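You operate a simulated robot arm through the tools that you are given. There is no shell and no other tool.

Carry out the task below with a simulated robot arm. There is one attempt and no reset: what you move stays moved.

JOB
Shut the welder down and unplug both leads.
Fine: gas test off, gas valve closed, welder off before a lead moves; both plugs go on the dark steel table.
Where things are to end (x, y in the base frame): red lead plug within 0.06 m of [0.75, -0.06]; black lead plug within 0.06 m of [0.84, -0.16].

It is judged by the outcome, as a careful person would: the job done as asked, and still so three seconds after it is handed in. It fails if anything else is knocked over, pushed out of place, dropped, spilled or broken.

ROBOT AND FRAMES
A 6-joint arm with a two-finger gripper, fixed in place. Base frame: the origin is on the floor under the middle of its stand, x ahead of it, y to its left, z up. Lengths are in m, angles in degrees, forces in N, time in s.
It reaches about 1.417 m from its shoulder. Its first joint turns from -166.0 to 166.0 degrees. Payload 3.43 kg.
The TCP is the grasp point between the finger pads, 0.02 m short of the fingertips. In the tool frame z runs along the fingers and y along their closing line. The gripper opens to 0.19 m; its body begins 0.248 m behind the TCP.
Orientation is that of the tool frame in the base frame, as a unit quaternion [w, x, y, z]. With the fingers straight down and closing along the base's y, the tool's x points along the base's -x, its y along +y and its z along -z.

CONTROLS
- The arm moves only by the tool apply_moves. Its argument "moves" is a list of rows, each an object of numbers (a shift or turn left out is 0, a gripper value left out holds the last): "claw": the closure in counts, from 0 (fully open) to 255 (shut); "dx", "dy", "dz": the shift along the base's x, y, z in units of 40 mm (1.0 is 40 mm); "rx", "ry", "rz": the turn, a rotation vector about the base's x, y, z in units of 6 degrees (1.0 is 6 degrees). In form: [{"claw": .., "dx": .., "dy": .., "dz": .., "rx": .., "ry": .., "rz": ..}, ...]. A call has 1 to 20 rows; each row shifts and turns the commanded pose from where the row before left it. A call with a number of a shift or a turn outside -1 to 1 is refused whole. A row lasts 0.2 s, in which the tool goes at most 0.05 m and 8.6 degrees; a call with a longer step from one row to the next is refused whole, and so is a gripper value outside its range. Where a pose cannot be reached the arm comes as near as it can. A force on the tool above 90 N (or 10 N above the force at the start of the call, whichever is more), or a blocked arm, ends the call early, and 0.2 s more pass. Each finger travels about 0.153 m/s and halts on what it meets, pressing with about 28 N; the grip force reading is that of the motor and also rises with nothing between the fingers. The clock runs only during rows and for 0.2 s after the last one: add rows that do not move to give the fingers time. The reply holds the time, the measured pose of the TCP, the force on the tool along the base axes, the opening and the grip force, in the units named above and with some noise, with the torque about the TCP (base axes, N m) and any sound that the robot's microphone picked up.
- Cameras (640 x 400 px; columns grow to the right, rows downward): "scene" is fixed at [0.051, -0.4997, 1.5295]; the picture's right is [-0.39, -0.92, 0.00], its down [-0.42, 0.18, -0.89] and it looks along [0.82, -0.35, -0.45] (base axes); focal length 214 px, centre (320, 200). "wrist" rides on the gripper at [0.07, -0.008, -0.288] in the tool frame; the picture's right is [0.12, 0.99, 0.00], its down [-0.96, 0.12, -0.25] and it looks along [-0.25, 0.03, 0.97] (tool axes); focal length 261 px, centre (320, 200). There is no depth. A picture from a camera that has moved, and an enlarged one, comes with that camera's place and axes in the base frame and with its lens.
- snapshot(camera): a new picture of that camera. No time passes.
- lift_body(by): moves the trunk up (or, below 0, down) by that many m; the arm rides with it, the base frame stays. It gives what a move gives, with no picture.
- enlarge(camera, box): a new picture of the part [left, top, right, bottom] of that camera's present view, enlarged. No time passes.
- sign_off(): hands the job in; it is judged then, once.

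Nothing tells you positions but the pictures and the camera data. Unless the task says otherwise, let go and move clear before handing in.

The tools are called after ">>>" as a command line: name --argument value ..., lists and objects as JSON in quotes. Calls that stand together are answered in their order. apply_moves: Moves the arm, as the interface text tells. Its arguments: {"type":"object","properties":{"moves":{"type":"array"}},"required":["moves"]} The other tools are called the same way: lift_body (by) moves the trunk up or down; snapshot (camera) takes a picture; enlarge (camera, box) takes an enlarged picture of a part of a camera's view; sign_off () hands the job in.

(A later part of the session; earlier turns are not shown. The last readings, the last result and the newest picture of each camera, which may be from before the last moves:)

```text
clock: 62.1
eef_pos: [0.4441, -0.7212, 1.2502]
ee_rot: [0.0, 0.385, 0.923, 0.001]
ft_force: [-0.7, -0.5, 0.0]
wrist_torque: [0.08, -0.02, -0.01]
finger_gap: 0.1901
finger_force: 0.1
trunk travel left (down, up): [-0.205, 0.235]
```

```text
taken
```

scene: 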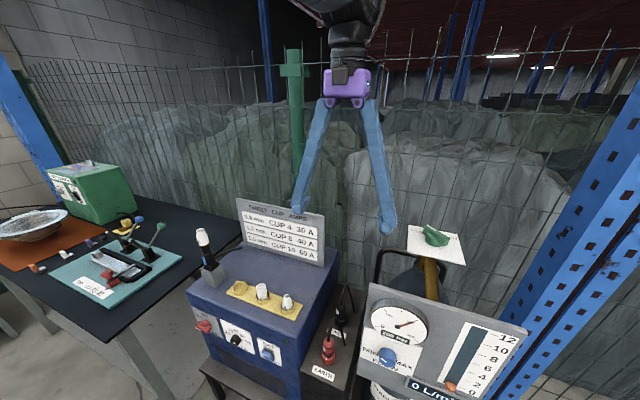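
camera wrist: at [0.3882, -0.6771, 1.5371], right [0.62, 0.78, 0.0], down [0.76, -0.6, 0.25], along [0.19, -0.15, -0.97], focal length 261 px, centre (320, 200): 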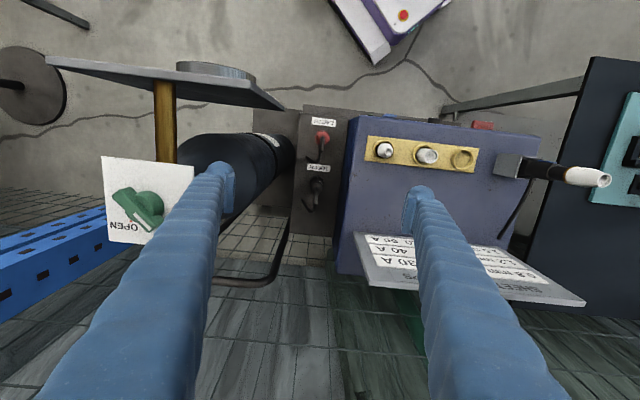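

I'm above the plugs at (0.444,-0.721,1.250). I'll zoom in on both plugs.

>>> enlarge --camera "wrist" --box '[280, 110, 360, 160]'

>>> enlarge --camera "wrist" --box '[280, 160, 360, 220]'

>>> enlarge --camera "scene" --box '[305, 280, 369, 320]'

>>> enlarge --camera "scene" --box '[300, 325, 364, 370]'

```text
8.00 times, centred on (320, 135) of wrist
camera zoom: at [0.3882, -0.6771, 1.5371], right [0.62, 0.78, 0.0], down [0.76, -0.6, 0.25], along [0.19, -0.15, -0.97], focal length 2085 px, centre (320, 720)
```

zoom: 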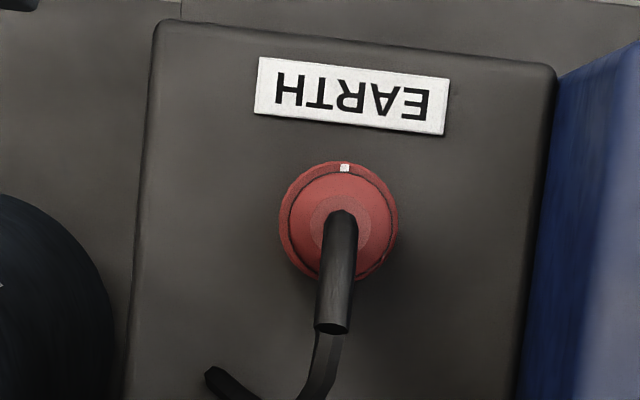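

```text
6.67 times, centred on (320, 190) of wrist
camera zoom: at [0.3882, -0.6771, 1.5371], right [0.62, 0.78, 0.0], down [0.76, -0.6, 0.25], along [0.19, -0.15, -0.97], focal length 1738 px, centre (320, 267)
```

zoom: 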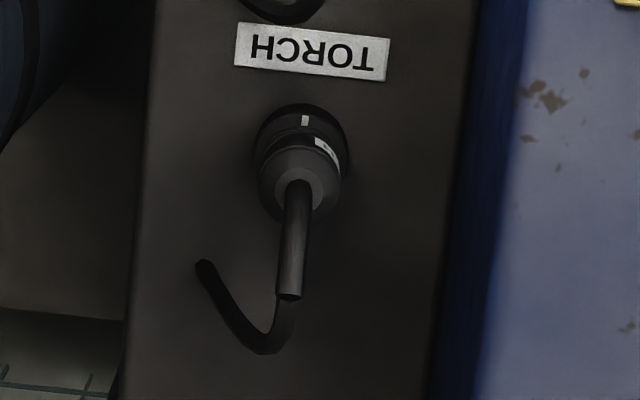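

```text
10.00 times, centred on (337, 300) of scene
camera zoom: at [0.051, -0.4997, 1.5295], right [-0.39, -0.92, 0.0], down [-0.42, 0.18, -0.89], along [0.82, -0.35, -0.45], focal length 2145 px, centre (150, -800)
```

zoom: 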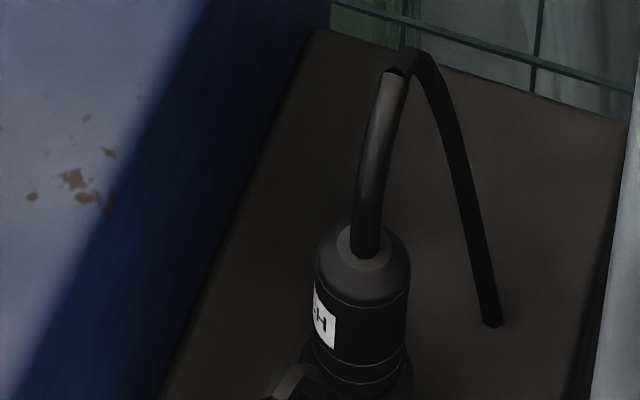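

```text
8.89 times, centred on (332, 348) of scene
camera zoom: at [0.051, -0.4997, 1.5295], right [-0.39, -0.92, 0.0], down [-0.42, 0.18, -0.89], along [0.82, -0.35, -0.45], focal length 1906 px, centre (213, -1111)
```

zoom: 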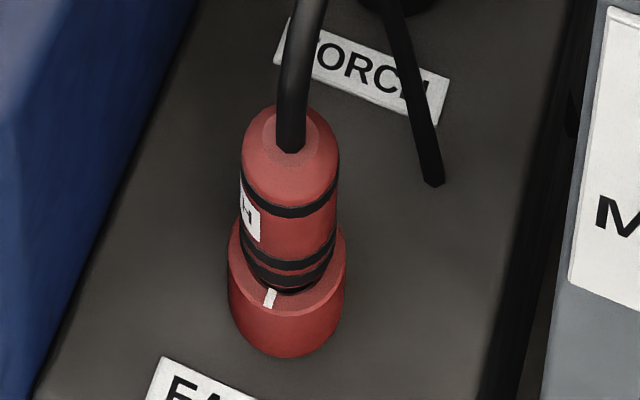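

The plugs are about 3.4 cm in diameter, with a tail that curves up and toward the back. The collars carry a white index mark, so I'll look for a matching mark on the plugs in case they are twist-locked.

>>> enlarge --camera "scene" --box '[320, 340, 344, 366]'

>>> enlarge --camera "scene" --box '[330, 305, 354, 328]'

>>> enlarge --camera "wrist" --box '[306, 172, 336, 192]'

>>> enlarge --camera "wrist" --box '[308, 125, 338, 147]'

```text
15.38 times, centred on (332, 353) of scene
camera zoom: at [0.051, -0.4997, 1.5295], right [-0.39, -0.92, 0.0], down [-0.42, 0.18, -0.89], along [0.82, -0.35, -0.45], focal length 3300 px, centre (135, -2154)
```

zoom: 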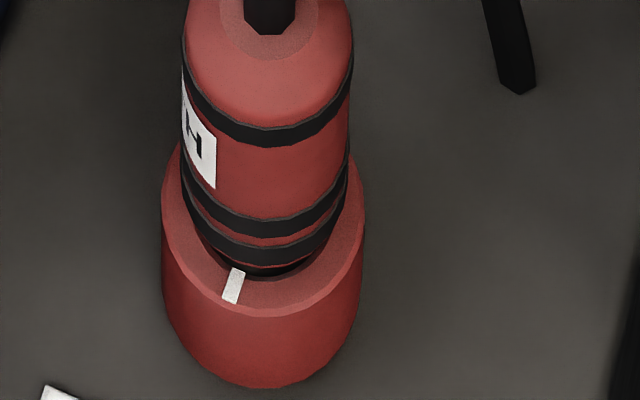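

```text
16.00 times, centred on (342, 316) of scene
camera zoom: at [0.051, -0.4997, 1.5295], right [-0.39, -0.92, 0.0], down [-0.42, 0.18, -0.89], along [0.82, -0.35, -0.45], focal length 3432 px, centre (-32, -1664)
```

zoom: 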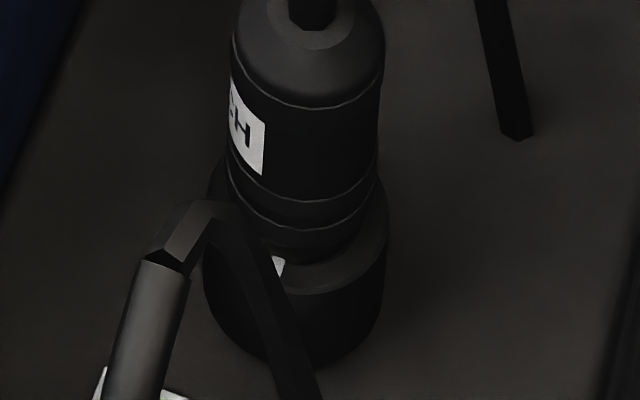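

```text
16.00 times, centred on (321, 182) of wrist
camera zoom: at [0.3882, -0.6771, 1.5371], right [0.62, 0.78, 0.0], down [0.76, -0.6, 0.25], along [0.19, -0.15, -0.97], focal length 4170 px, centre (304, 488)
```

zoom: 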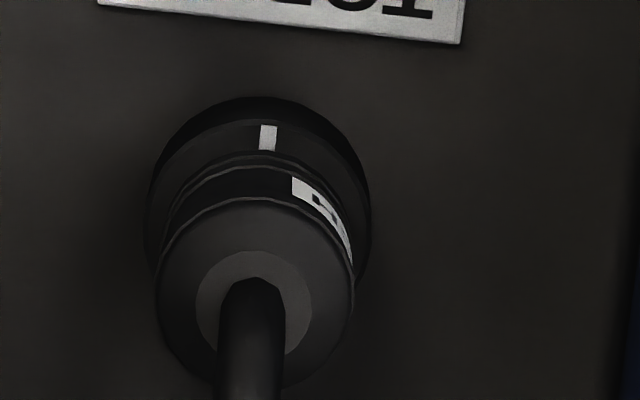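

```text
16.00 times, centred on (323, 136) of wrist
camera zoom: at [0.3882, -0.6771, 1.5371], right [0.62, 0.78, 0.0], down [0.76, -0.6, 0.25], along [0.19, -0.15, -0.97], focal length 4170 px, centre (272, 1224)
```

zoom: 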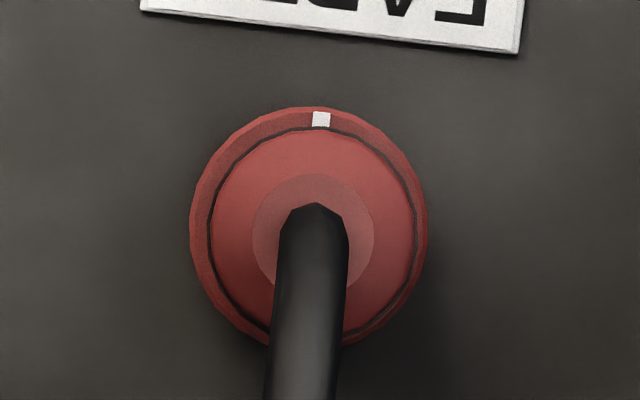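

Only the collars carry a mark. From two views I place the red plug's axis at (0.399,-0.677) with its body from z≈0.78 to 0.84, and the black one at (0.493,-0.771). I'll move above the red plug, set the gap to about 6 cm (the welder side wall is close), and descend part-way.

>>> apply_moves --moves '[{"claw": 174, "dx": -0.6, "dy": 0.59}, {"dx": -0.6, "dy": 0.59}, {}, {"dz": -0.95}, {"dz": -0.95}, {"dz": -0.95}, {"dz": -0.95}, {"dz": -0.95}, {"dz": -0.95}, {"dz": -0.8}, {}]'

>>> snapshot --camera "wrist"

>>> snapshot --camera "scene"

```text
clock: 64.5
eef_pos: [0.3969, -0.6751, 0.9868]
ee_rot: [0.0, 0.386, 0.922, 0.001]
ft_force: [0.0, -0.4, -0.1]
wrist_torque: [0.03, 0.02, 0.01]
finger_gap: 0.0603
finger_force: 0.1
trunk travel left (down, up): [-0.205, 0.235]
```

```text
taken
camera wrist: at [0.341, -0.6299, 1.2734], right [0.62, 0.78, 0.0], down [0.76, -0.6, 0.25], along [0.19, -0.15, -0.97], focal length 261 px, centre (320, 200)
```

wrist: 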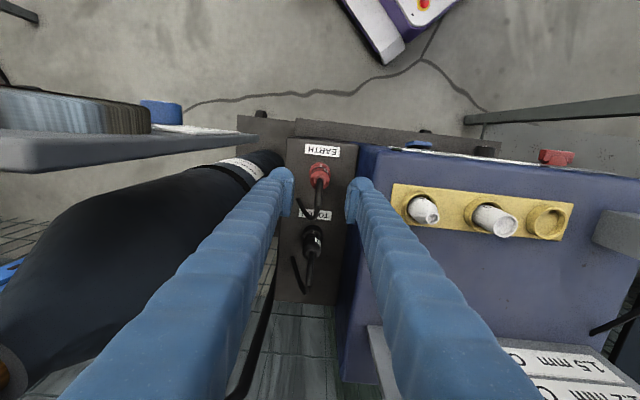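

```text
taken
```

scene: 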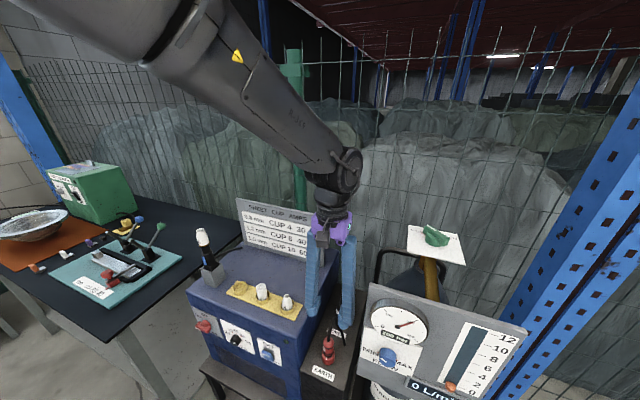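

The gripper is 14 cm above the red plug. I need to check the clearance between the right-hand finger and the welder's side wall before descending.

>>> enlarge --camera "wrist" --box '[260, 130, 400, 220]'

>>> enlarge --camera "scene" --box '[260, 260, 388, 380]'

```text
4.44 times, centred on (330, 175) of wrist
camera zoom: at [0.341, -0.6299, 1.2734], right [0.62, 0.78, 0.0], down [0.76, -0.6, 0.25], along [0.19, -0.15, -0.97], focal length 1158 px, centre (276, 311)
```

zoom: 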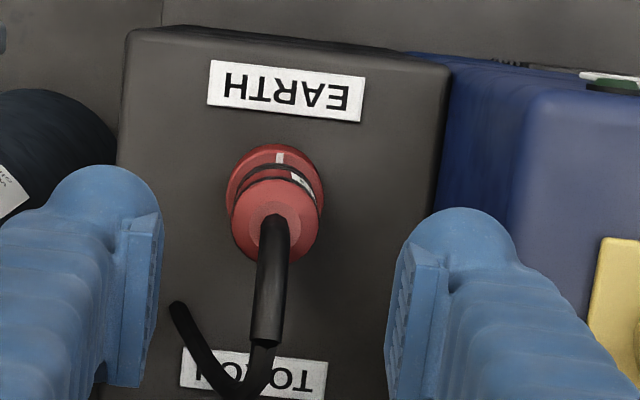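

```text
3.33 times, centred on (324, 320) of scene
camera zoom: at [0.051, -0.4997, 1.5295], right [-0.39, -0.92, 0.0], down [-0.42, 0.18, -0.89], along [0.82, -0.35, -0.45], focal length 715 px, centre (307, -200)
```

zoom: 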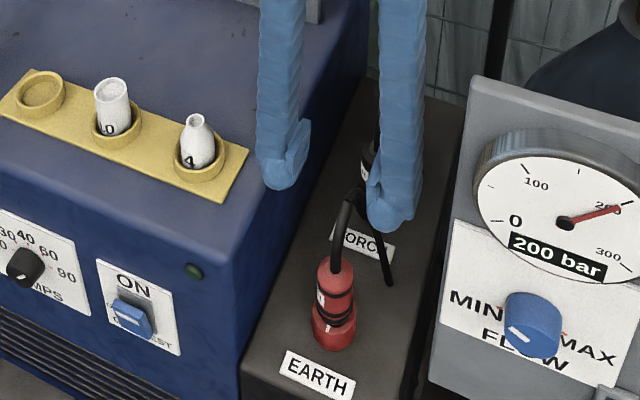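

Clearance is fine (wall at e≈-0.121, top about 0.90), and the gripper axis lines up with the plug's top to within a millimetre. I'll narrow to a 5 cm gap and descend around the plug body.

>>> apply_moves --moves '[{"claw": 188}, {"dz": -0.8}, {"dz": -0.8}, {"dz": -0.8}, {"dz": -0.8}, {}]'

>>> enlarge --camera "wrist" --box '[260, 130, 400, 220]'

>>> enlarge --camera "scene" --box '[280, 280, 380, 380]'

```text
clock: 65.9
eef_pos: [0.3952, -0.6748, 0.8583]
ee_rot: [0.0, 0.386, 0.922, 0.001]
ft_force: [0.6, 0.0, -0.4]
wrist_torque: [0.08, 0.01, 0.02]
finger_gap: 0.0501
finger_force: 0.1
trunk travel left (down, up): [-0.205, 0.235]
```

```text
4.44 times, centred on (330, 175) of wrist
camera zoom: at [0.3389, -0.6303, 1.1459], right [0.62, 0.78, 0.0], down [0.76, -0.6, 0.25], along [0.19, -0.15, -0.97], focal length 1158 px, centre (276, 311)
```

zoom: 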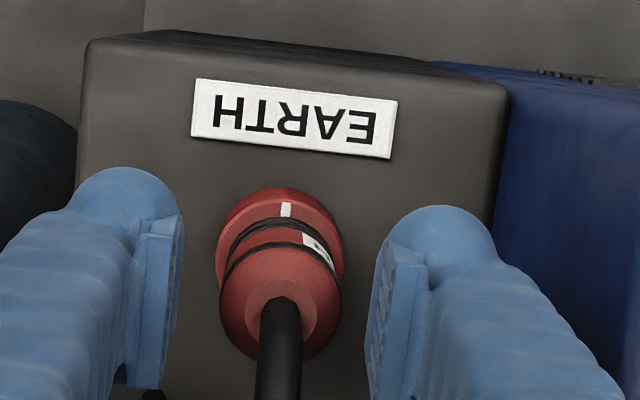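

```text
4.00 times, centred on (330, 330) of scene
camera zoom: at [0.051, -0.4997, 1.5295], right [-0.39, -0.92, 0.0], down [-0.42, 0.18, -0.89], along [0.82, -0.35, -0.45], focal length 858 px, centre (280, -320)
```

zoom: 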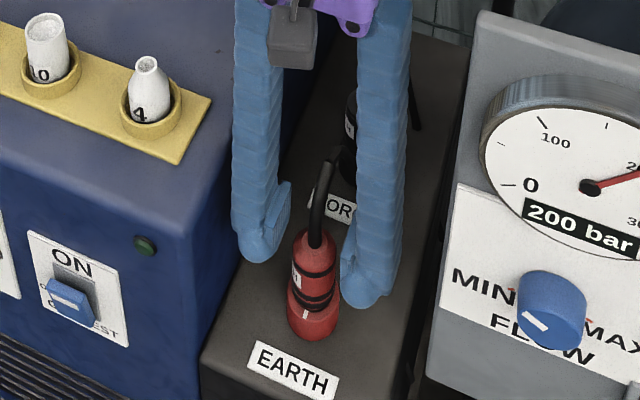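

The plug sits about 6 mm further back than the grip axis; I'll correct that, descend the last 4.6 cm, and close on the plug body.

>>> apply_moves --moves '[{"dx": 0.12, "dy": -0.09}, {"dz": -0.58}, {"dz": -0.56}, {}, {"claw": 255}, {}, {}, {}]'

>>> enlarge --camera "wrist" --box '[260, 130, 400, 220]'

>>> enlarge --camera "scene" --box '[280, 280, 380, 380]'

```text
clock: 67.7
eef_pos: [0.4025, -0.6777, 0.8162]
ee_rot: [0.0, 0.386, 0.922, 0.001]
ft_force: [-8.2, -6.4, 0.2]
wrist_torque: [-0.09, 0.06, -0.03]
finger_gap: 0.0324
finger_force: 27.7
trunk travel left (down, up): [-0.205, 0.235]
```

```text
4.44 times, centred on (330, 175) of wrist
camera zoom: at [0.3454, -0.6331, 1.1029], right [0.62, 0.78, 0.0], down [0.76, -0.6, 0.25], along [0.19, -0.15, -0.97], focal length 1158 px, centre (276, 311)
```

zoom: 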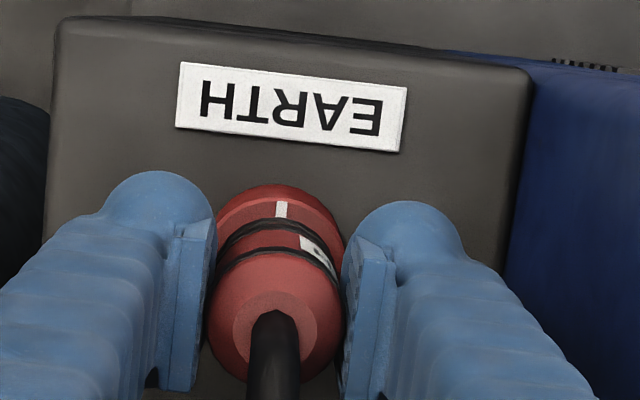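

```text
4.00 times, centred on (330, 330) of scene
camera zoom: at [0.051, -0.4997, 1.5295], right [-0.39, -0.92, 0.0], down [-0.42, 0.18, -0.89], along [0.82, -0.35, -0.45], focal length 858 px, centre (280, -320)
```

zoom: 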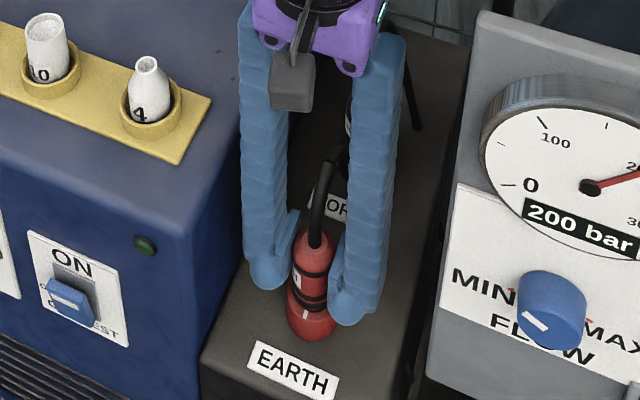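

The red plug is gripped (gap 3.2 cm) with a small sideways preload. I'll relieve that and test a gentle straight pull.

>>> apply_moves --moves '[{"dx": -0.045, "dy": -0.045}, {"dz": 0.08}, {"dz": 0.08}, {}]'

```text
clock: 68.7
eef_pos: [0.4021, -0.6782, 0.818]
ee_rot: [-0.003, 0.386, 0.923, 0.002]
ft_force: [12.0, 6.3, -41.7]
wrist_torque: [-0.03, 0.07, 0.02]
finger_gap: 0.033
finger_force: 28.2
trunk travel left (down, up): [-0.205, 0.235]
```

It resists: 42 N for about 2 mm, so it seems locked. The plug's label sits clockwise of the index mark, which suggests a quarter-turn lock, so I'll relieve the pull and try a gentle counter-clockwise twist.

>>> apply_moves --moves '[{"dz": -0.08}, {"dz": -0.07}, {"rz": 0.7}, {"rz": 0.7}, {}]'

>>> enlarge --camera "wrist" --box '[260, 130, 400, 220]'

```text
clock: 69.9
eef_pos: [0.4013, -0.6781, 0.8169]
ee_rot: [0.001, 0.316, 0.949, -0.001]
ft_force: [9.0, 20.7, 24.9]
wrist_torque: [0.26, -0.13, 0.06]
finger_gap: 0.0324
finger_force: 27.8
trunk travel left (down, up): [-0.205, 0.235]
```

```text
4.44 times, centred on (330, 175) of wrist
camera zoom: at [0.3388, -0.6412, 1.1045], right [0.5, 0.87, 0.0], down [0.84, -0.48, 0.25], along [0.21, -0.13, -0.97], focal length 1158 px, centre (276, 311)
```

zoom: 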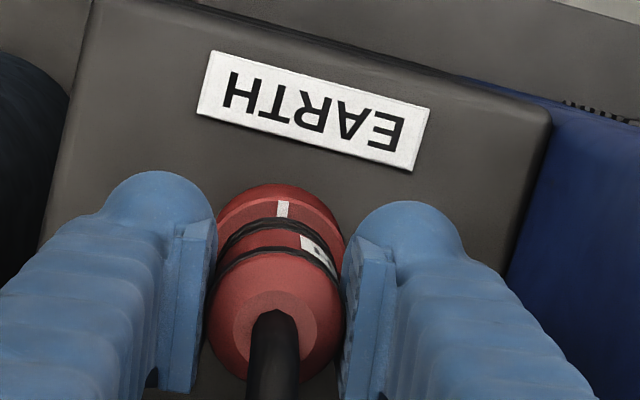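

The plug and its marked collar turn together with the gripper (almost no torque), so it is indeed a twist-lock that rotates freely counter-clockwise. I'll take off the downward preload and continue the twist.

>>> apply_moves --moves '[{"dz": 0.12}, {"rz": 0.9}, {"rz": 0.9}, {"rz": 0.9}, {"rz": 0.9}, {}]'

>>> enlarge --camera "wrist" --box '[260, 130, 400, 220]'

>>> enlarge --camera "scene" --box '[280, 280, 380, 380]'

```text
clock: 71.3
eef_pos: [0.4014, -0.6784, 0.8171]
ee_rot: [-0.001, 0.133, 0.991, 0.001]
ft_force: [15.5, 13.2, -28.9]
wrist_torque: [0.0, -0.04, 0.01]
finger_gap: 0.0325
finger_force: 28.2
trunk travel left (down, up): [-0.205, 0.235]
```

```text
4.44 times, centred on (330, 175) of wrist
camera zoom: at [0.331, -0.6683, 1.105], right [0.15, 0.99, 0.0], down [0.96, -0.14, 0.24], along [0.24, -0.03, -0.97], focal length 1158 px, centre (276, 311)
```

zoom: 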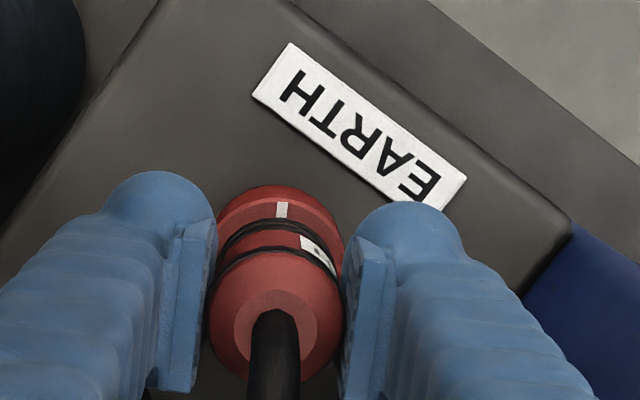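

```text
4.00 times, centred on (330, 330) of scene
camera zoom: at [0.051, -0.4997, 1.5295], right [-0.39, -0.92, 0.0], down [-0.42, 0.18, -0.89], along [0.82, -0.35, -0.45], focal length 858 px, centre (280, -320)
```

zoom: 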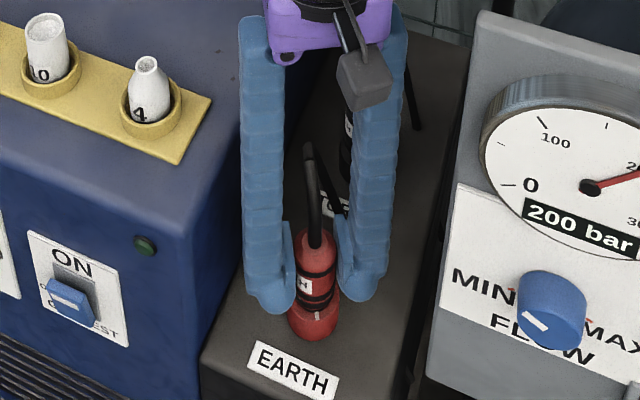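

It's now turned 30° with no torque. I'll keep a light upward tension and keep twisting counter-clockwise.

>>> apply_moves --moves '[{"dz": -0.03, "rz": 1}, {"rz": 1}, {"rz": 1}, {"rz": 1}, {"rz": 1}, {}]'

>>> enlarge --camera "wrist" --box '[260, 130, 400, 220]'

>>> enlarge --camera "scene" --box '[280, 280, 380, 380]'

```text
clock: 72.7
eef_pos: [0.3995, -0.6786, 0.8186]
ee_rot: [0.0, -0.128, 0.992, 0.0]
ft_force: [-0.3, 1.0, -0.7]
wrist_torque: [-0.02, -0.05, -0.02]
finger_gap: 0.0326
finger_force: 28.1
trunk travel left (down, up): [-0.205, 0.235]
```

```text
4.44 times, centred on (330, 175) of wrist
camera zoom: at [0.333, -0.7043, 1.1064], right [-0.37, 0.93, 0.0], down [0.9, 0.36, 0.25], along [0.23, 0.09, -0.97], focal length 1158 px, centre (276, 311)
```

zoom: 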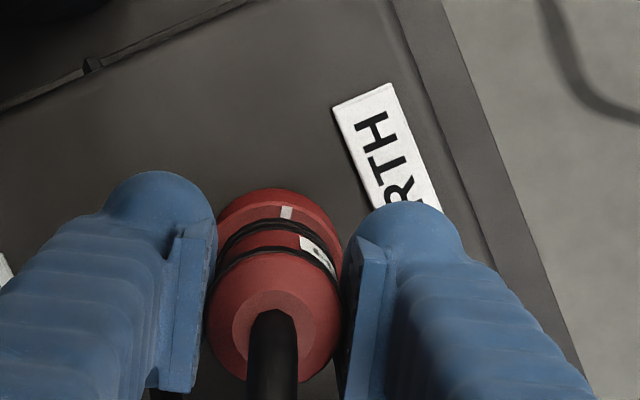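

```text
4.00 times, centred on (330, 330) of scene
camera zoom: at [0.051, -0.4997, 1.5295], right [-0.39, -0.92, 0.0], down [-0.42, 0.18, -0.89], along [0.82, -0.35, -0.45], focal length 858 px, centre (280, -320)
```

zoom: 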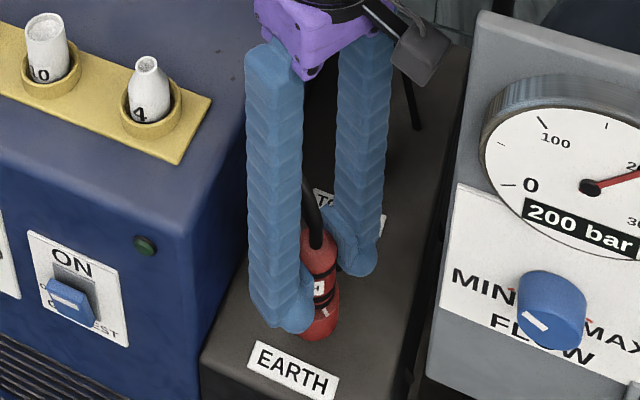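

At about 60° of twist all loads dropped to zero, so the plug seems released. I'll lift gently.

>>> apply_moves --moves '[{"dz": 0.1}, {"dz": 0.15}, {"dz": 0.2}, {}]'

>>> enlarge --camera "scene" --box '[280, 280, 380, 380]'

```text
clock: 73.7
eef_pos: [0.4001, -0.6783, 0.8368]
ee_rot: [-0.001, -0.127, 0.992, 0.0]
ft_force: [1.2, -2.6, -0.8]
wrist_torque: [-0.14, -0.06, -0.03]
finger_gap: 0.0325
finger_force: 28.1
trunk travel left (down, up): [-0.205, 0.235]
```

```text
4.00 times, centred on (330, 330) of scene
camera zoom: at [0.051, -0.4997, 1.5295], right [-0.39, -0.92, 0.0], down [-0.42, 0.18, -0.89], along [0.82, -0.35, -0.45], focal length 858 px, centre (280, -320)
```

zoom: 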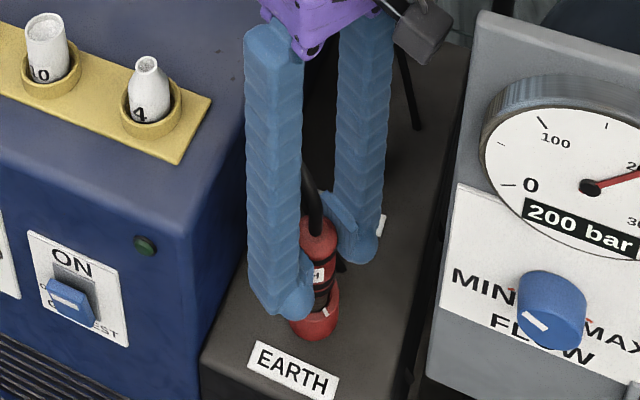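

The plug body is rising out of its collar with no load. I'll lift it straight up well clear.

>>> apply_moves --moves '[{"dz": 0.4}, {"dz": 0.6}, {"dz": 0.8}, {"dz": 0.9}, {"dz": 0.9}, {"dz": 0.9}, {"dz": 0.9}, {"dz": 0.9}, {"dz": 0.9}, {"dz": 0.9}, {}]'

>>> snapshot --camera "scene"

>>> snapshot --camera "wrist"

```text
clock: 76.1
eef_pos: [0.4007, -0.6786, 1.1589]
ee_rot: [-0.001, -0.127, 0.992, 0.001]
ft_force: [-0.3, 0.2, -1.8]
wrist_torque: [-0.02, -0.01, -0.01]
finger_gap: 0.0326
finger_force: 28.5
trunk travel left (down, up): [-0.205, 0.235]
```

```text
taken
```

scene: 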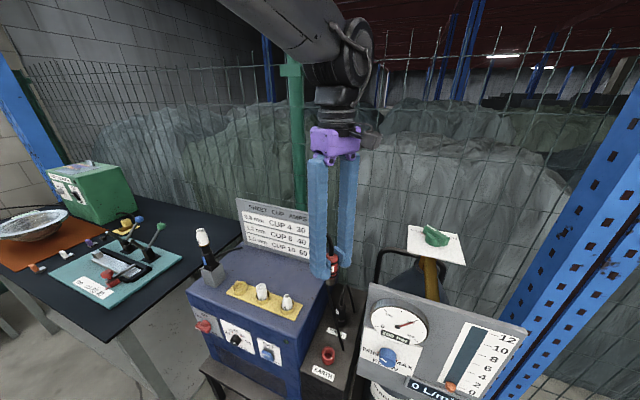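

```text
taken
camera wrist: at [0.3341, -0.7043, 1.4476], right [-0.37, 0.93, 0.0], down [0.9, 0.35, 0.25], along [0.23, 0.09, -0.97], focal length 261 px, centre (320, 200)
```

wrist: 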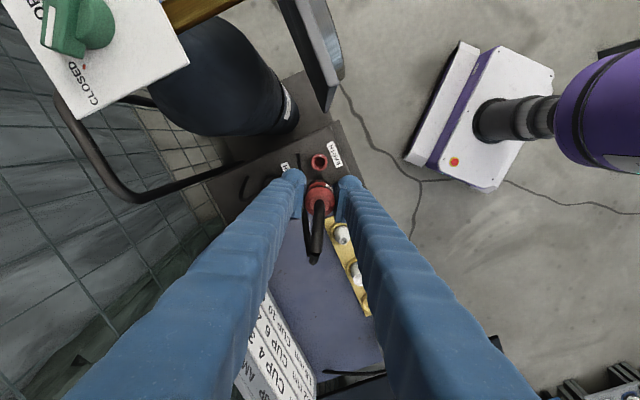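

The red plug is out and held. Let me view it closely to plan how to set it down.

>>> enlarge --camera "scene" --box '[290, 220, 386, 310]'

>>> enlarge --camera "wrist" --box '[270, 140, 370, 280]'

>>> enlarge --camera "scene" --box '[300, 325, 364, 370]'

```text
4.44 times, centred on (338, 265) of scene
camera zoom: at [0.051, -0.4997, 1.5295], right [-0.39, -0.92, 0.0], down [-0.42, 0.18, -0.89], along [0.82, -0.35, -0.45], focal length 953 px, centre (240, -89)
```

zoom: 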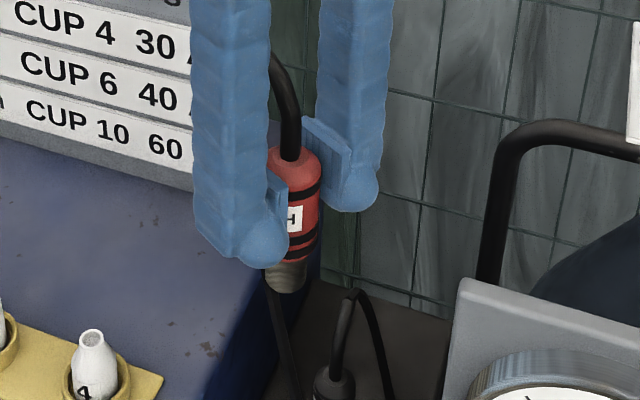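

```text
2.86 times, centred on (320, 210) of wrist
camera zoom: at [0.3341, -0.7043, 1.4476], right [-0.37, 0.93, 0.0], down [0.9, 0.35, 0.25], along [0.23, 0.09, -0.97], focal length 745 px, centre (320, 171)
```

zoom: 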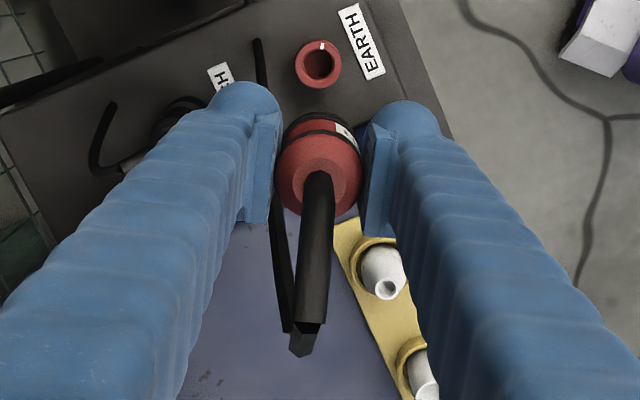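

```text
8.89 times, centred on (332, 348) of scene
camera zoom: at [0.051, -0.4997, 1.5295], right [-0.39, -0.92, 0.0], down [-0.42, 0.18, -0.89], along [0.82, -0.35, -0.45], focal length 1906 px, centre (213, -1111)
```

zoom: 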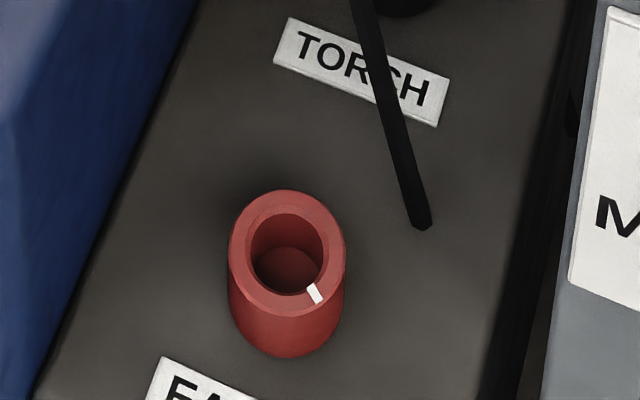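

The plug is a red body with a short brass pin (flat bottom about 6 cm below the grip point), and its cable runs back down to the box. I'll carry it around the front of the welder, keeping the cable off the cups and torch, and check for any pull on the way.

>>> apply_moves --moves '[{"dx": -0.085, "dy": 0.9}, {"dx": -0.085, "dy": 0.9}, {"dx": -0.085, "dy": 0.9}, {"dx": -0.085, "dy": 0.9}, {"dx": -0.085, "dy": 0.9}, {"dx": -0.085, "dy": 0.9}, {}]'

>>> snapshot --camera "scene"

>>> snapshot --camera "wrist"

```text
clock: 77.7
eef_pos: [0.3801, -0.4614, 1.16]
ee_rot: [-0.001, -0.126, 0.992, 0.001]
ft_force: [0.6, 0.7, -1.2]
wrist_torque: [-0.16, 0.06, -0.01]
finger_gap: 0.0324
finger_force: 28.2
trunk travel left (down, up): [-0.205, 0.235]
```

```text
taken
```

scene: 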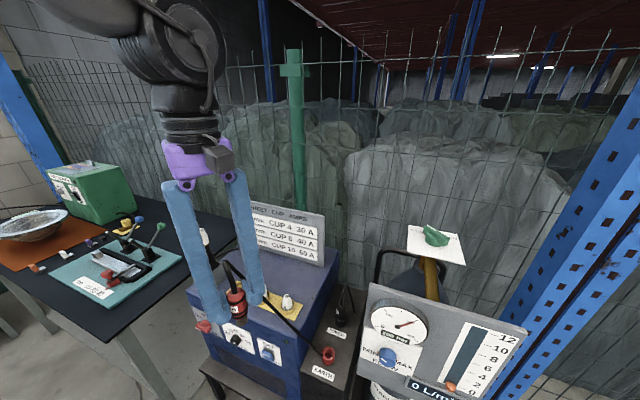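

```text
taken
camera wrist: at [0.3134, -0.4867, 1.4467], right [-0.37, 0.93, 0.0], down [0.9, 0.35, 0.25], along [0.23, 0.09, -0.97], focal length 261 px, centre (320, 200)
```

wrist: 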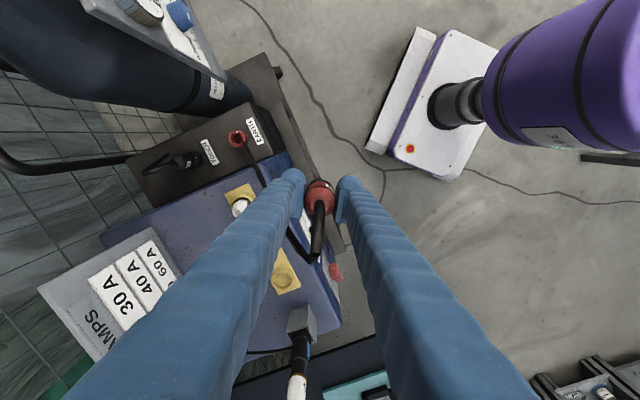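

The cable follows with no measurable pull. I'll continue around the front toward the table.

>>> apply_moves --moves '[{"dx": 0.45, "dy": 0.9}, {"dx": 0.45, "dy": 0.9}, {"dx": 0.45, "dy": 0.9}, {"dx": 0.45, "dy": 0.9}, {"dx": 0.5, "dy": 0.9}, {"dx": 0.5, "dy": 0.9}, {"dx": 0.85, "dy": 0.5}, {"dx": 0.85, "dy": 0.5}, {"dx": 0.85, "dy": 0.5}, {"dx": 0.85, "dy": 0.5}, {"dx": 0.85, "dy": 0.5}, {"dx": 0.85, "dy": 0.5}, {}]'

>>> snapshot --camera "scene"

>>> snapshot --camera "wrist"

```text
clock: 80.5
eef_pos: [0.6958, -0.1262, 1.1606]
ee_rot: [-0.001, -0.127, 0.992, 0.0]
ft_force: [-0.5, -0.3, -1.7]
wrist_torque: [-0.03, 0.0, 0.03]
finger_gap: 0.0327
finger_force: 27.6
trunk travel left (down, up): [-0.205, 0.235]
```

```text
taken
```

scene: 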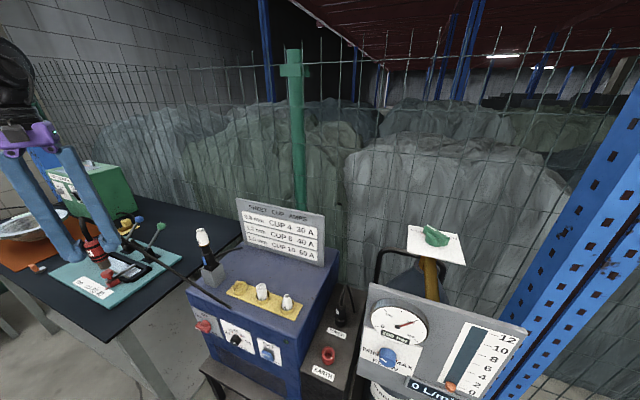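

```text
taken
camera wrist: at [0.6291, -0.1507, 1.447], right [-0.37, 0.93, 0.0], down [0.9, 0.35, 0.25], along [0.23, 0.09, -0.97], focal length 261 px, centre (320, 200)
```

wrist: 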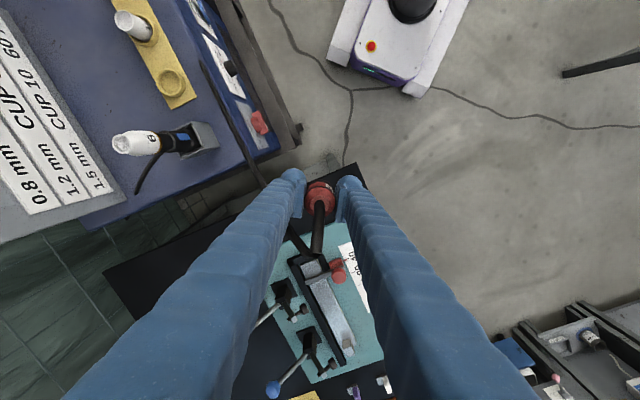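

The cable is only trailing and doesn't pull, and the plug is near the table corner. I'll move over the drop point (0.752,-0.068) and descend to about 5 cm above the table.

>>> apply_moves --moves '[{"dx": 0.7, "dy": 0.72}, {"dx": 0.7, "dy": 0.73}, {}, {"dz": -0.9}, {"dz": -0.9}, {"dz": -0.9}, {"dz": -0.9}, {"dz": -0.9}, {}]'

>>> enlarge --camera "scene" --box '[70, 220, 198, 340]'

>>> snapshot --camera "wrist"

```text
clock: 82.5
eef_pos: [0.7521, -0.0696, 0.9804]
ee_rot: [-0.001, -0.127, 0.992, 0.001]
ft_force: [0.0, 0.2, -1.6]
wrist_torque: [-0.03, -0.04, 0.03]
finger_gap: 0.0322
finger_force: 28.1
trunk travel left (down, up): [-0.205, 0.235]
```

```text
3.33 times, centred on (134, 280) of scene
camera zoom: at [0.051, -0.4997, 1.5295], right [-0.39, -0.92, 0.0], down [-0.42, 0.18, -0.89], along [0.82, -0.35, -0.45], focal length 715 px, centre (940, -67)
```

zoom: 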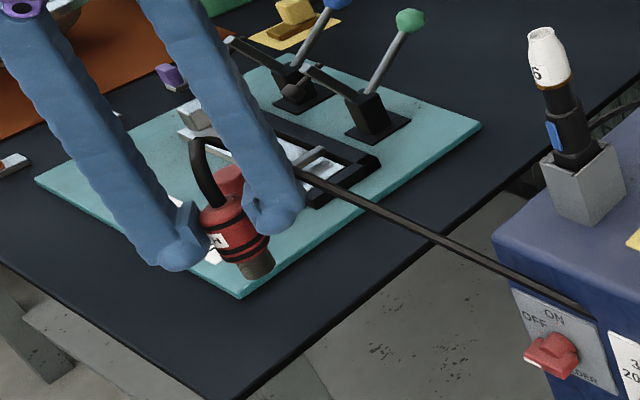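

```text
taken
camera wrist: at [0.6853, -0.0946, 1.2671], right [-0.37, 0.93, 0.0], down [0.9, 0.35, 0.25], along [0.23, 0.09, -0.97], focal length 261 px, centre (320, 200)
```

wrist: 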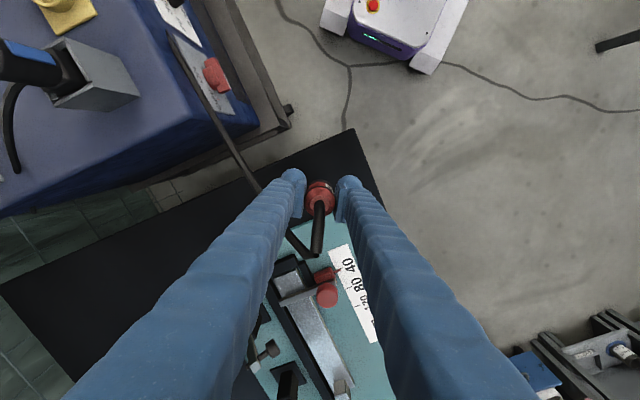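

The plug hangs over the bare strip between the mat and the table edge. I'll lower it to just above the surface, then in small steps until it touches.

>>> apply_moves --moves '[{"dz": -0.6}, {"dz": -0.6}, {}]'

>>> enlarge --camera "scene" --box '[70, 240, 166, 340]'

```text
clock: 83.3
eef_pos: [0.7528, -0.0686, 0.934]
ee_rot: [-0.001, -0.127, 0.992, 0.0]
ft_force: [0.1, 0.0, -2.0]
wrist_torque: [0.04, 0.03, -0.01]
finger_gap: 0.0328
finger_force: 28.6
trunk travel left (down, up): [-0.205, 0.235]
```

```text
4.00 times, centred on (118, 290) of scene
camera zoom: at [0.051, -0.4997, 1.5295], right [-0.39, -0.92, 0.0], down [-0.42, 0.18, -0.89], along [0.82, -0.35, -0.45], focal length 858 px, centre (1128, -160)
```

zoom: 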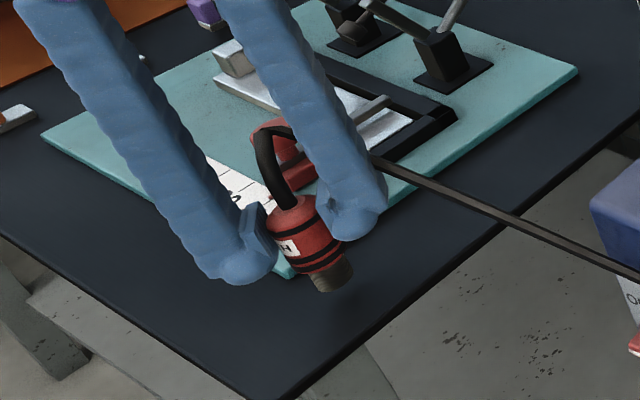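

The pin bottom looks very close to the surface. Stepping down a few millimetres at a time now.

>>> apply_moves --moves '[{"dz": -0.07}, {"dz": -0.07}, {}]'

```text
clock: 84.1
eef_pos: [0.7533, -0.069, 0.9271]
ee_rot: [-0.001, -0.127, 0.992, 0.0]
ft_force: [0.5, -1.3, -1.8]
wrist_torque: [0.04, 0.02, 0.01]
finger_gap: 0.0327
finger_force: 28.5
trunk travel left (down, up): [-0.205, 0.235]
```

>>> apply_moves --moves '[{"dz": -0.07}, {"dz": -0.06}, {}]'

```text
clock: 84.9
eef_pos: [0.7529, -0.0676, 0.921]
ee_rot: [-0.001, -0.126, 0.992, 0.001]
ft_force: [0.6, 0.1, -0.7]
wrist_torque: [0.03, 0.0, 0.02]
finger_gap: 0.0323
finger_force: 28.2
trunk travel left (down, up): [-0.205, 0.235]
```

No contact yet at TCP z=0.921; I'm looking and continuing down in small steps.

>>> apply_moves --moves '[{"dz": -0.06}, {"dz": -0.06}, {}]'

>>> enlarge --camera "scene" --box '[90, 270, 154, 330]'

```text
clock: 85.7
eef_pos: [0.7536, -0.0681, 0.9202]
ee_rot: [0.001, -0.126, 0.992, 0.0]
ft_force: [0.4, 4.3, 29.4]
wrist_torque: [0.24, 0.04, 0.02]
finger_gap: 0.0324
finger_force: 27.6
trunk travel left (down, up): [-0.205, 0.235]
```

```text
6.67 times, centred on (122, 300) of scene
camera zoom: at [0.051, -0.4997, 1.5295], right [-0.39, -0.92, 0.0], down [-0.42, 0.18, -0.89], along [0.82, -0.35, -0.45], focal length 1430 px, centre (1640, -467)
```

zoom: 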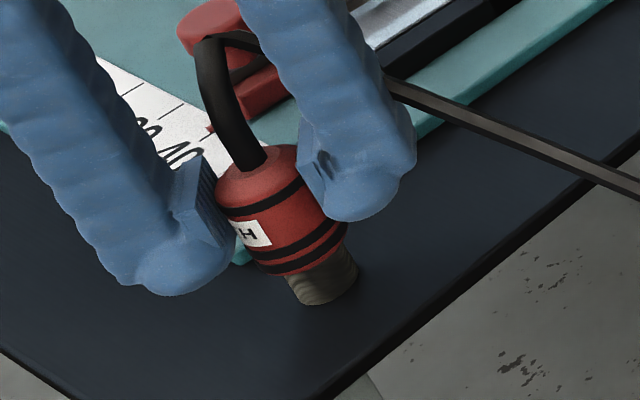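

Contact: the pin stands on the table (29 N). I'll ease off the downward force and open the fingers gradually.

>>> apply_moves --moves '[{"dz": 0.055}, {}]'

>>> apply_moves --moves '[{"claw": 208}, {"claw": 203}, {"claw": 198}, {"claw": 192}, {}]'

>>> enlarge --camera "scene" --box '[90, 270, 154, 330]'

>>> enlarge --camera "wrist" --box '[260, 150, 380, 240]'

```text
clock: 86.3
eef_pos: [0.7523, -0.0684, 0.9198]
ee_rot: [0.0, -0.127, 0.992, 0.001]
ft_force: [5.7, 3.1, 14.1]
wrist_torque: [0.07, -0.33, 0.06]
finger_gap: 0.0329
finger_force: 28.0
trunk travel left (down, up): [-0.205, 0.235]
```

```text
clock: 87.5
eef_pos: [0.7521, -0.0691, 0.9199]
ee_rot: [-0.001, -0.127, 0.992, 0.001]
ft_force: [0.0, -0.9, -0.9]
wrist_torque: [0.0, -0.01, -0.01]
finger_gap: 0.047
finger_force: 0.1
trunk travel left (down, up): [-0.205, 0.235]
```

```text
6.67 times, centred on (122, 300) of scene
camera zoom: at [0.051, -0.4997, 1.5295], right [-0.39, -0.92, 0.0], down [-0.42, 0.18, -0.89], along [0.82, -0.35, -0.45], focal length 1430 px, centre (1640, -467)
```

zoom: 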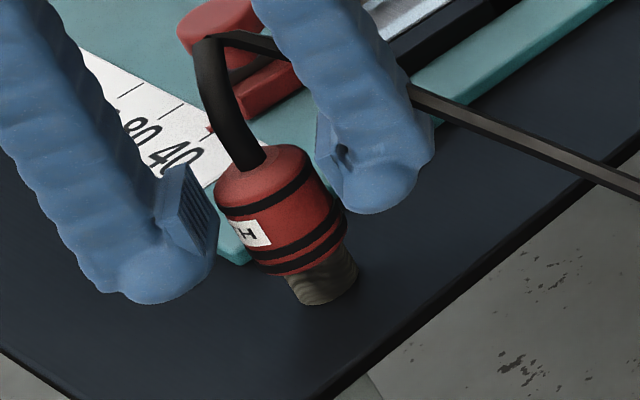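

```text
4.44 times, centred on (320, 195) of wrist
camera zoom: at [0.6862, -0.094, 1.2068], right [-0.37, 0.93, 0.0], down [0.9, 0.35, 0.25], along [0.23, 0.09, -0.97], focal length 1158 px, centre (320, 222)
```

zoom: 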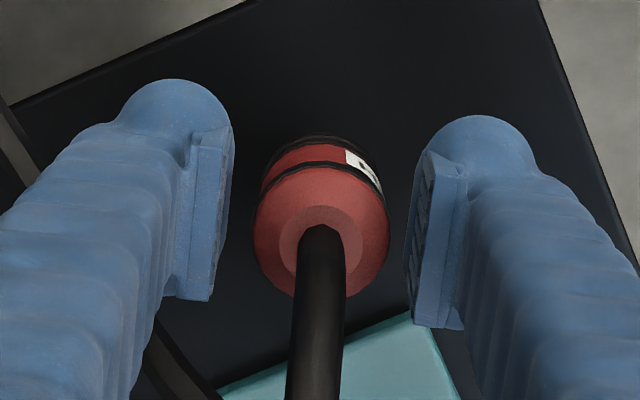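

The red plug stands upright on its own at about (0.752,-0.069). I'll lift straight up slowly and check that it stays put.

>>> apply_moves --moves '[{"claw": 180, "dz": 0.3}, {"dz": 0.5}, {"dz": 0.5}, {"dz": 0.6}, {}]'

>>> enlarge --camera "scene" --box '[70, 240, 166, 340]'

```text
clock: 88.7
eef_pos: [0.7526, -0.0698, 0.9957]
ee_rot: [0.0, -0.127, 0.992, 0.0]
ft_force: [-0.1, -0.5, 0.1]
wrist_torque: [0.02, -0.01, 0.0]
finger_gap: 0.0558
finger_force: 0.0
trunk travel left (down, up): [-0.205, 0.235]
```

```text
4.00 times, centred on (118, 290) of scene
camera zoom: at [0.051, -0.4997, 1.5295], right [-0.39, -0.92, 0.0], down [-0.42, 0.18, -0.89], along [0.82, -0.35, -0.45], focal length 858 px, centre (1128, -160)
```

zoom: 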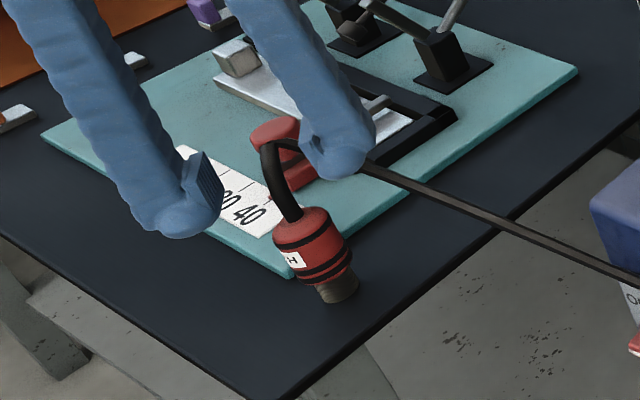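

The red plug stays upright after release. I'll rise fully and travel back around the front to above the black plug at (0.493,-0.771), yawing back to -45°.

>>> apply_moves --moves '[{"dz": 0.9}, {"dz": 0.9}, {"dz": 0.9}, {"dz": 0.9}, {"dz": 0.9}, {"dx": -0.893, "dy": -0.536}, {"dx": -0.893, "dy": -0.536}, {"dx": -0.893, "dy": -0.536}, {"dx": -0.893, "dy": -0.536}, {"dx": -0.893, "dy": -0.536}, {"dx": -0.893, "dy": -0.536, "rz": -0.8}, {"dx": -0.893, "dy": -0.536, "rz": -0.8}, {"dx": -0.5, "dy": -1, "rz": -0.8}, {"dx": -0.5, "dy": -1, "rz": -0.8}, {"dx": -0.5, "dy": -1, "rz": -0.8}, {"dx": -0.5, "dy": -1, "rz": -0.8}, {"dx": -0.5, "dy": -1, "rz": -0.8}, {"dx": -0.5, "dy": -1, "rz": -0.8}, {}]'

>>> snapshot --camera "scene"

```text
clock: 92.7
eef_pos: [0.381, -0.4566, 1.175]
ee_rot: [-0.001, 0.206, 0.979, 0.001]
ft_force: [-0.4, -0.8, 0.0]
wrist_torque: [0.09, 0.02, -0.02]
finger_gap: 0.0561
finger_force: 0.0
trunk travel left (down, up): [-0.205, 0.235]
```

```text
taken
```

scene: 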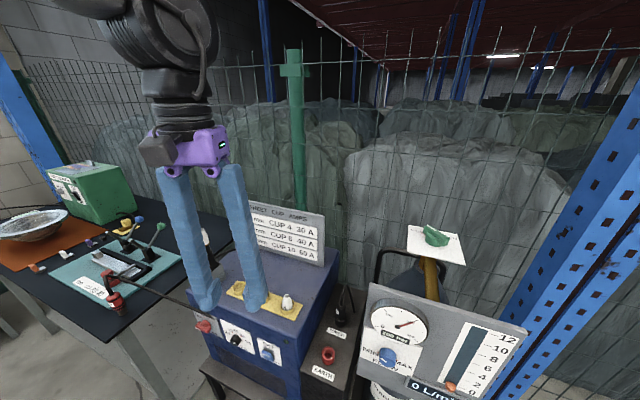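

The red plug is standing on the table and everything else is unchanged. On to the black plug.

>>> apply_moves --moves '[{"dx": 0.35, "dy": -0.983, "rz": -0.442}, {"dx": 0.35, "dy": -0.983, "rz": -0.442}, {"dx": 0.35, "dy": -0.983, "rz": -0.442}, {"dx": 0.35, "dy": -0.983, "rz": -0.442}, {"dx": 0.35, "dy": -0.983, "rz": -0.442}, {"dx": 0.35, "dy": -0.983, "rz": -0.442}, {"dx": 0.35, "dy": -0.983, "rz": -0.442}, {"dx": 0.35, "dy": -0.983, "rz": -0.442}, {"claw": 188}, {"dz": -0.9}, {"dz": -0.9}, {"dz": -0.9}, {"dz": -0.9}, {}]'

>>> snapshot --camera "wrist"

>>> enlarge --camera "wrist" --box '[260, 130, 400, 220]'

>>> enlarge --camera "scene" --box '[280, 240, 408, 340]'

```text
clock: 95.7
eef_pos: [0.4951, -0.7752, 1.0293]
ee_rot: [-0.001, 0.383, 0.924, 0.0]
ft_force: [-0.7, -0.8, 0.0]
wrist_torque: [0.06, -0.02, 0.01]
finger_gap: 0.05
finger_force: 0.1
trunk travel left (down, up): [-0.205, 0.235]
```

```text
taken
camera wrist: at [0.4386, -0.7308, 1.3163], right [0.62, 0.79, 0.0], down [0.76, -0.6, 0.25], along [0.19, -0.15, -0.97], focal length 261 px, centre (320, 200)
```

wrist: 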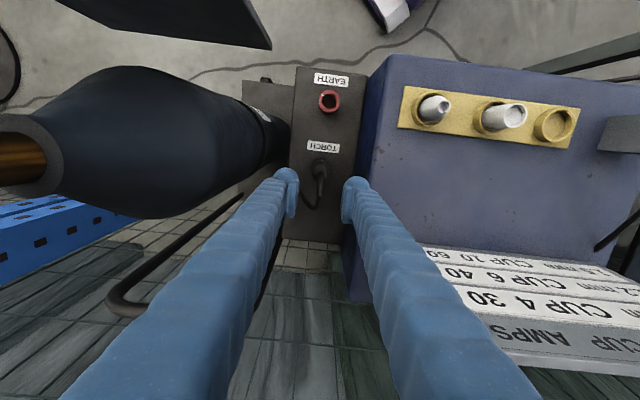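

```text
4.44 times, centred on (330, 175) of wrist
camera zoom: at [0.4386, -0.7308, 1.3163], right [0.62, 0.79, 0.0], down [0.76, -0.6, 0.25], along [0.19, -0.15, -0.97], focal length 1158 px, centre (276, 311)
```

zoom: 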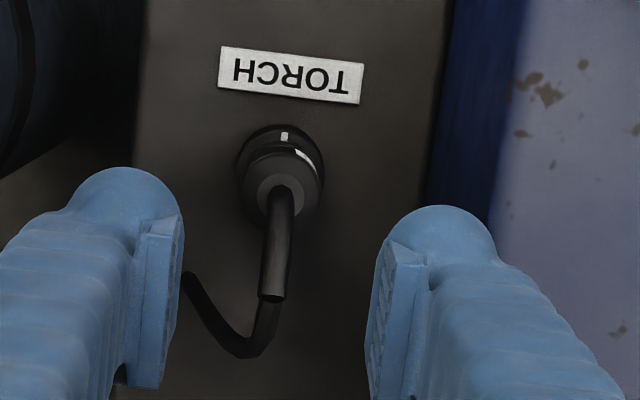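

```text
4.00 times, centred on (344, 290) of scene
camera zoom: at [0.051, -0.4997, 1.5295], right [-0.39, -0.92, 0.0], down [-0.42, 0.18, -0.89], along [0.82, -0.35, -0.45], focal length 858 px, centre (224, -160)
```

zoom: 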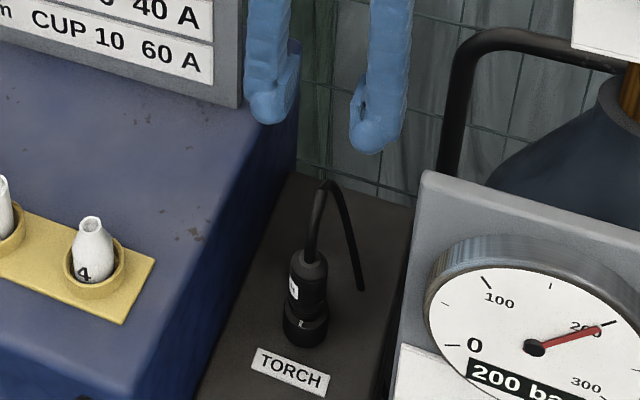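

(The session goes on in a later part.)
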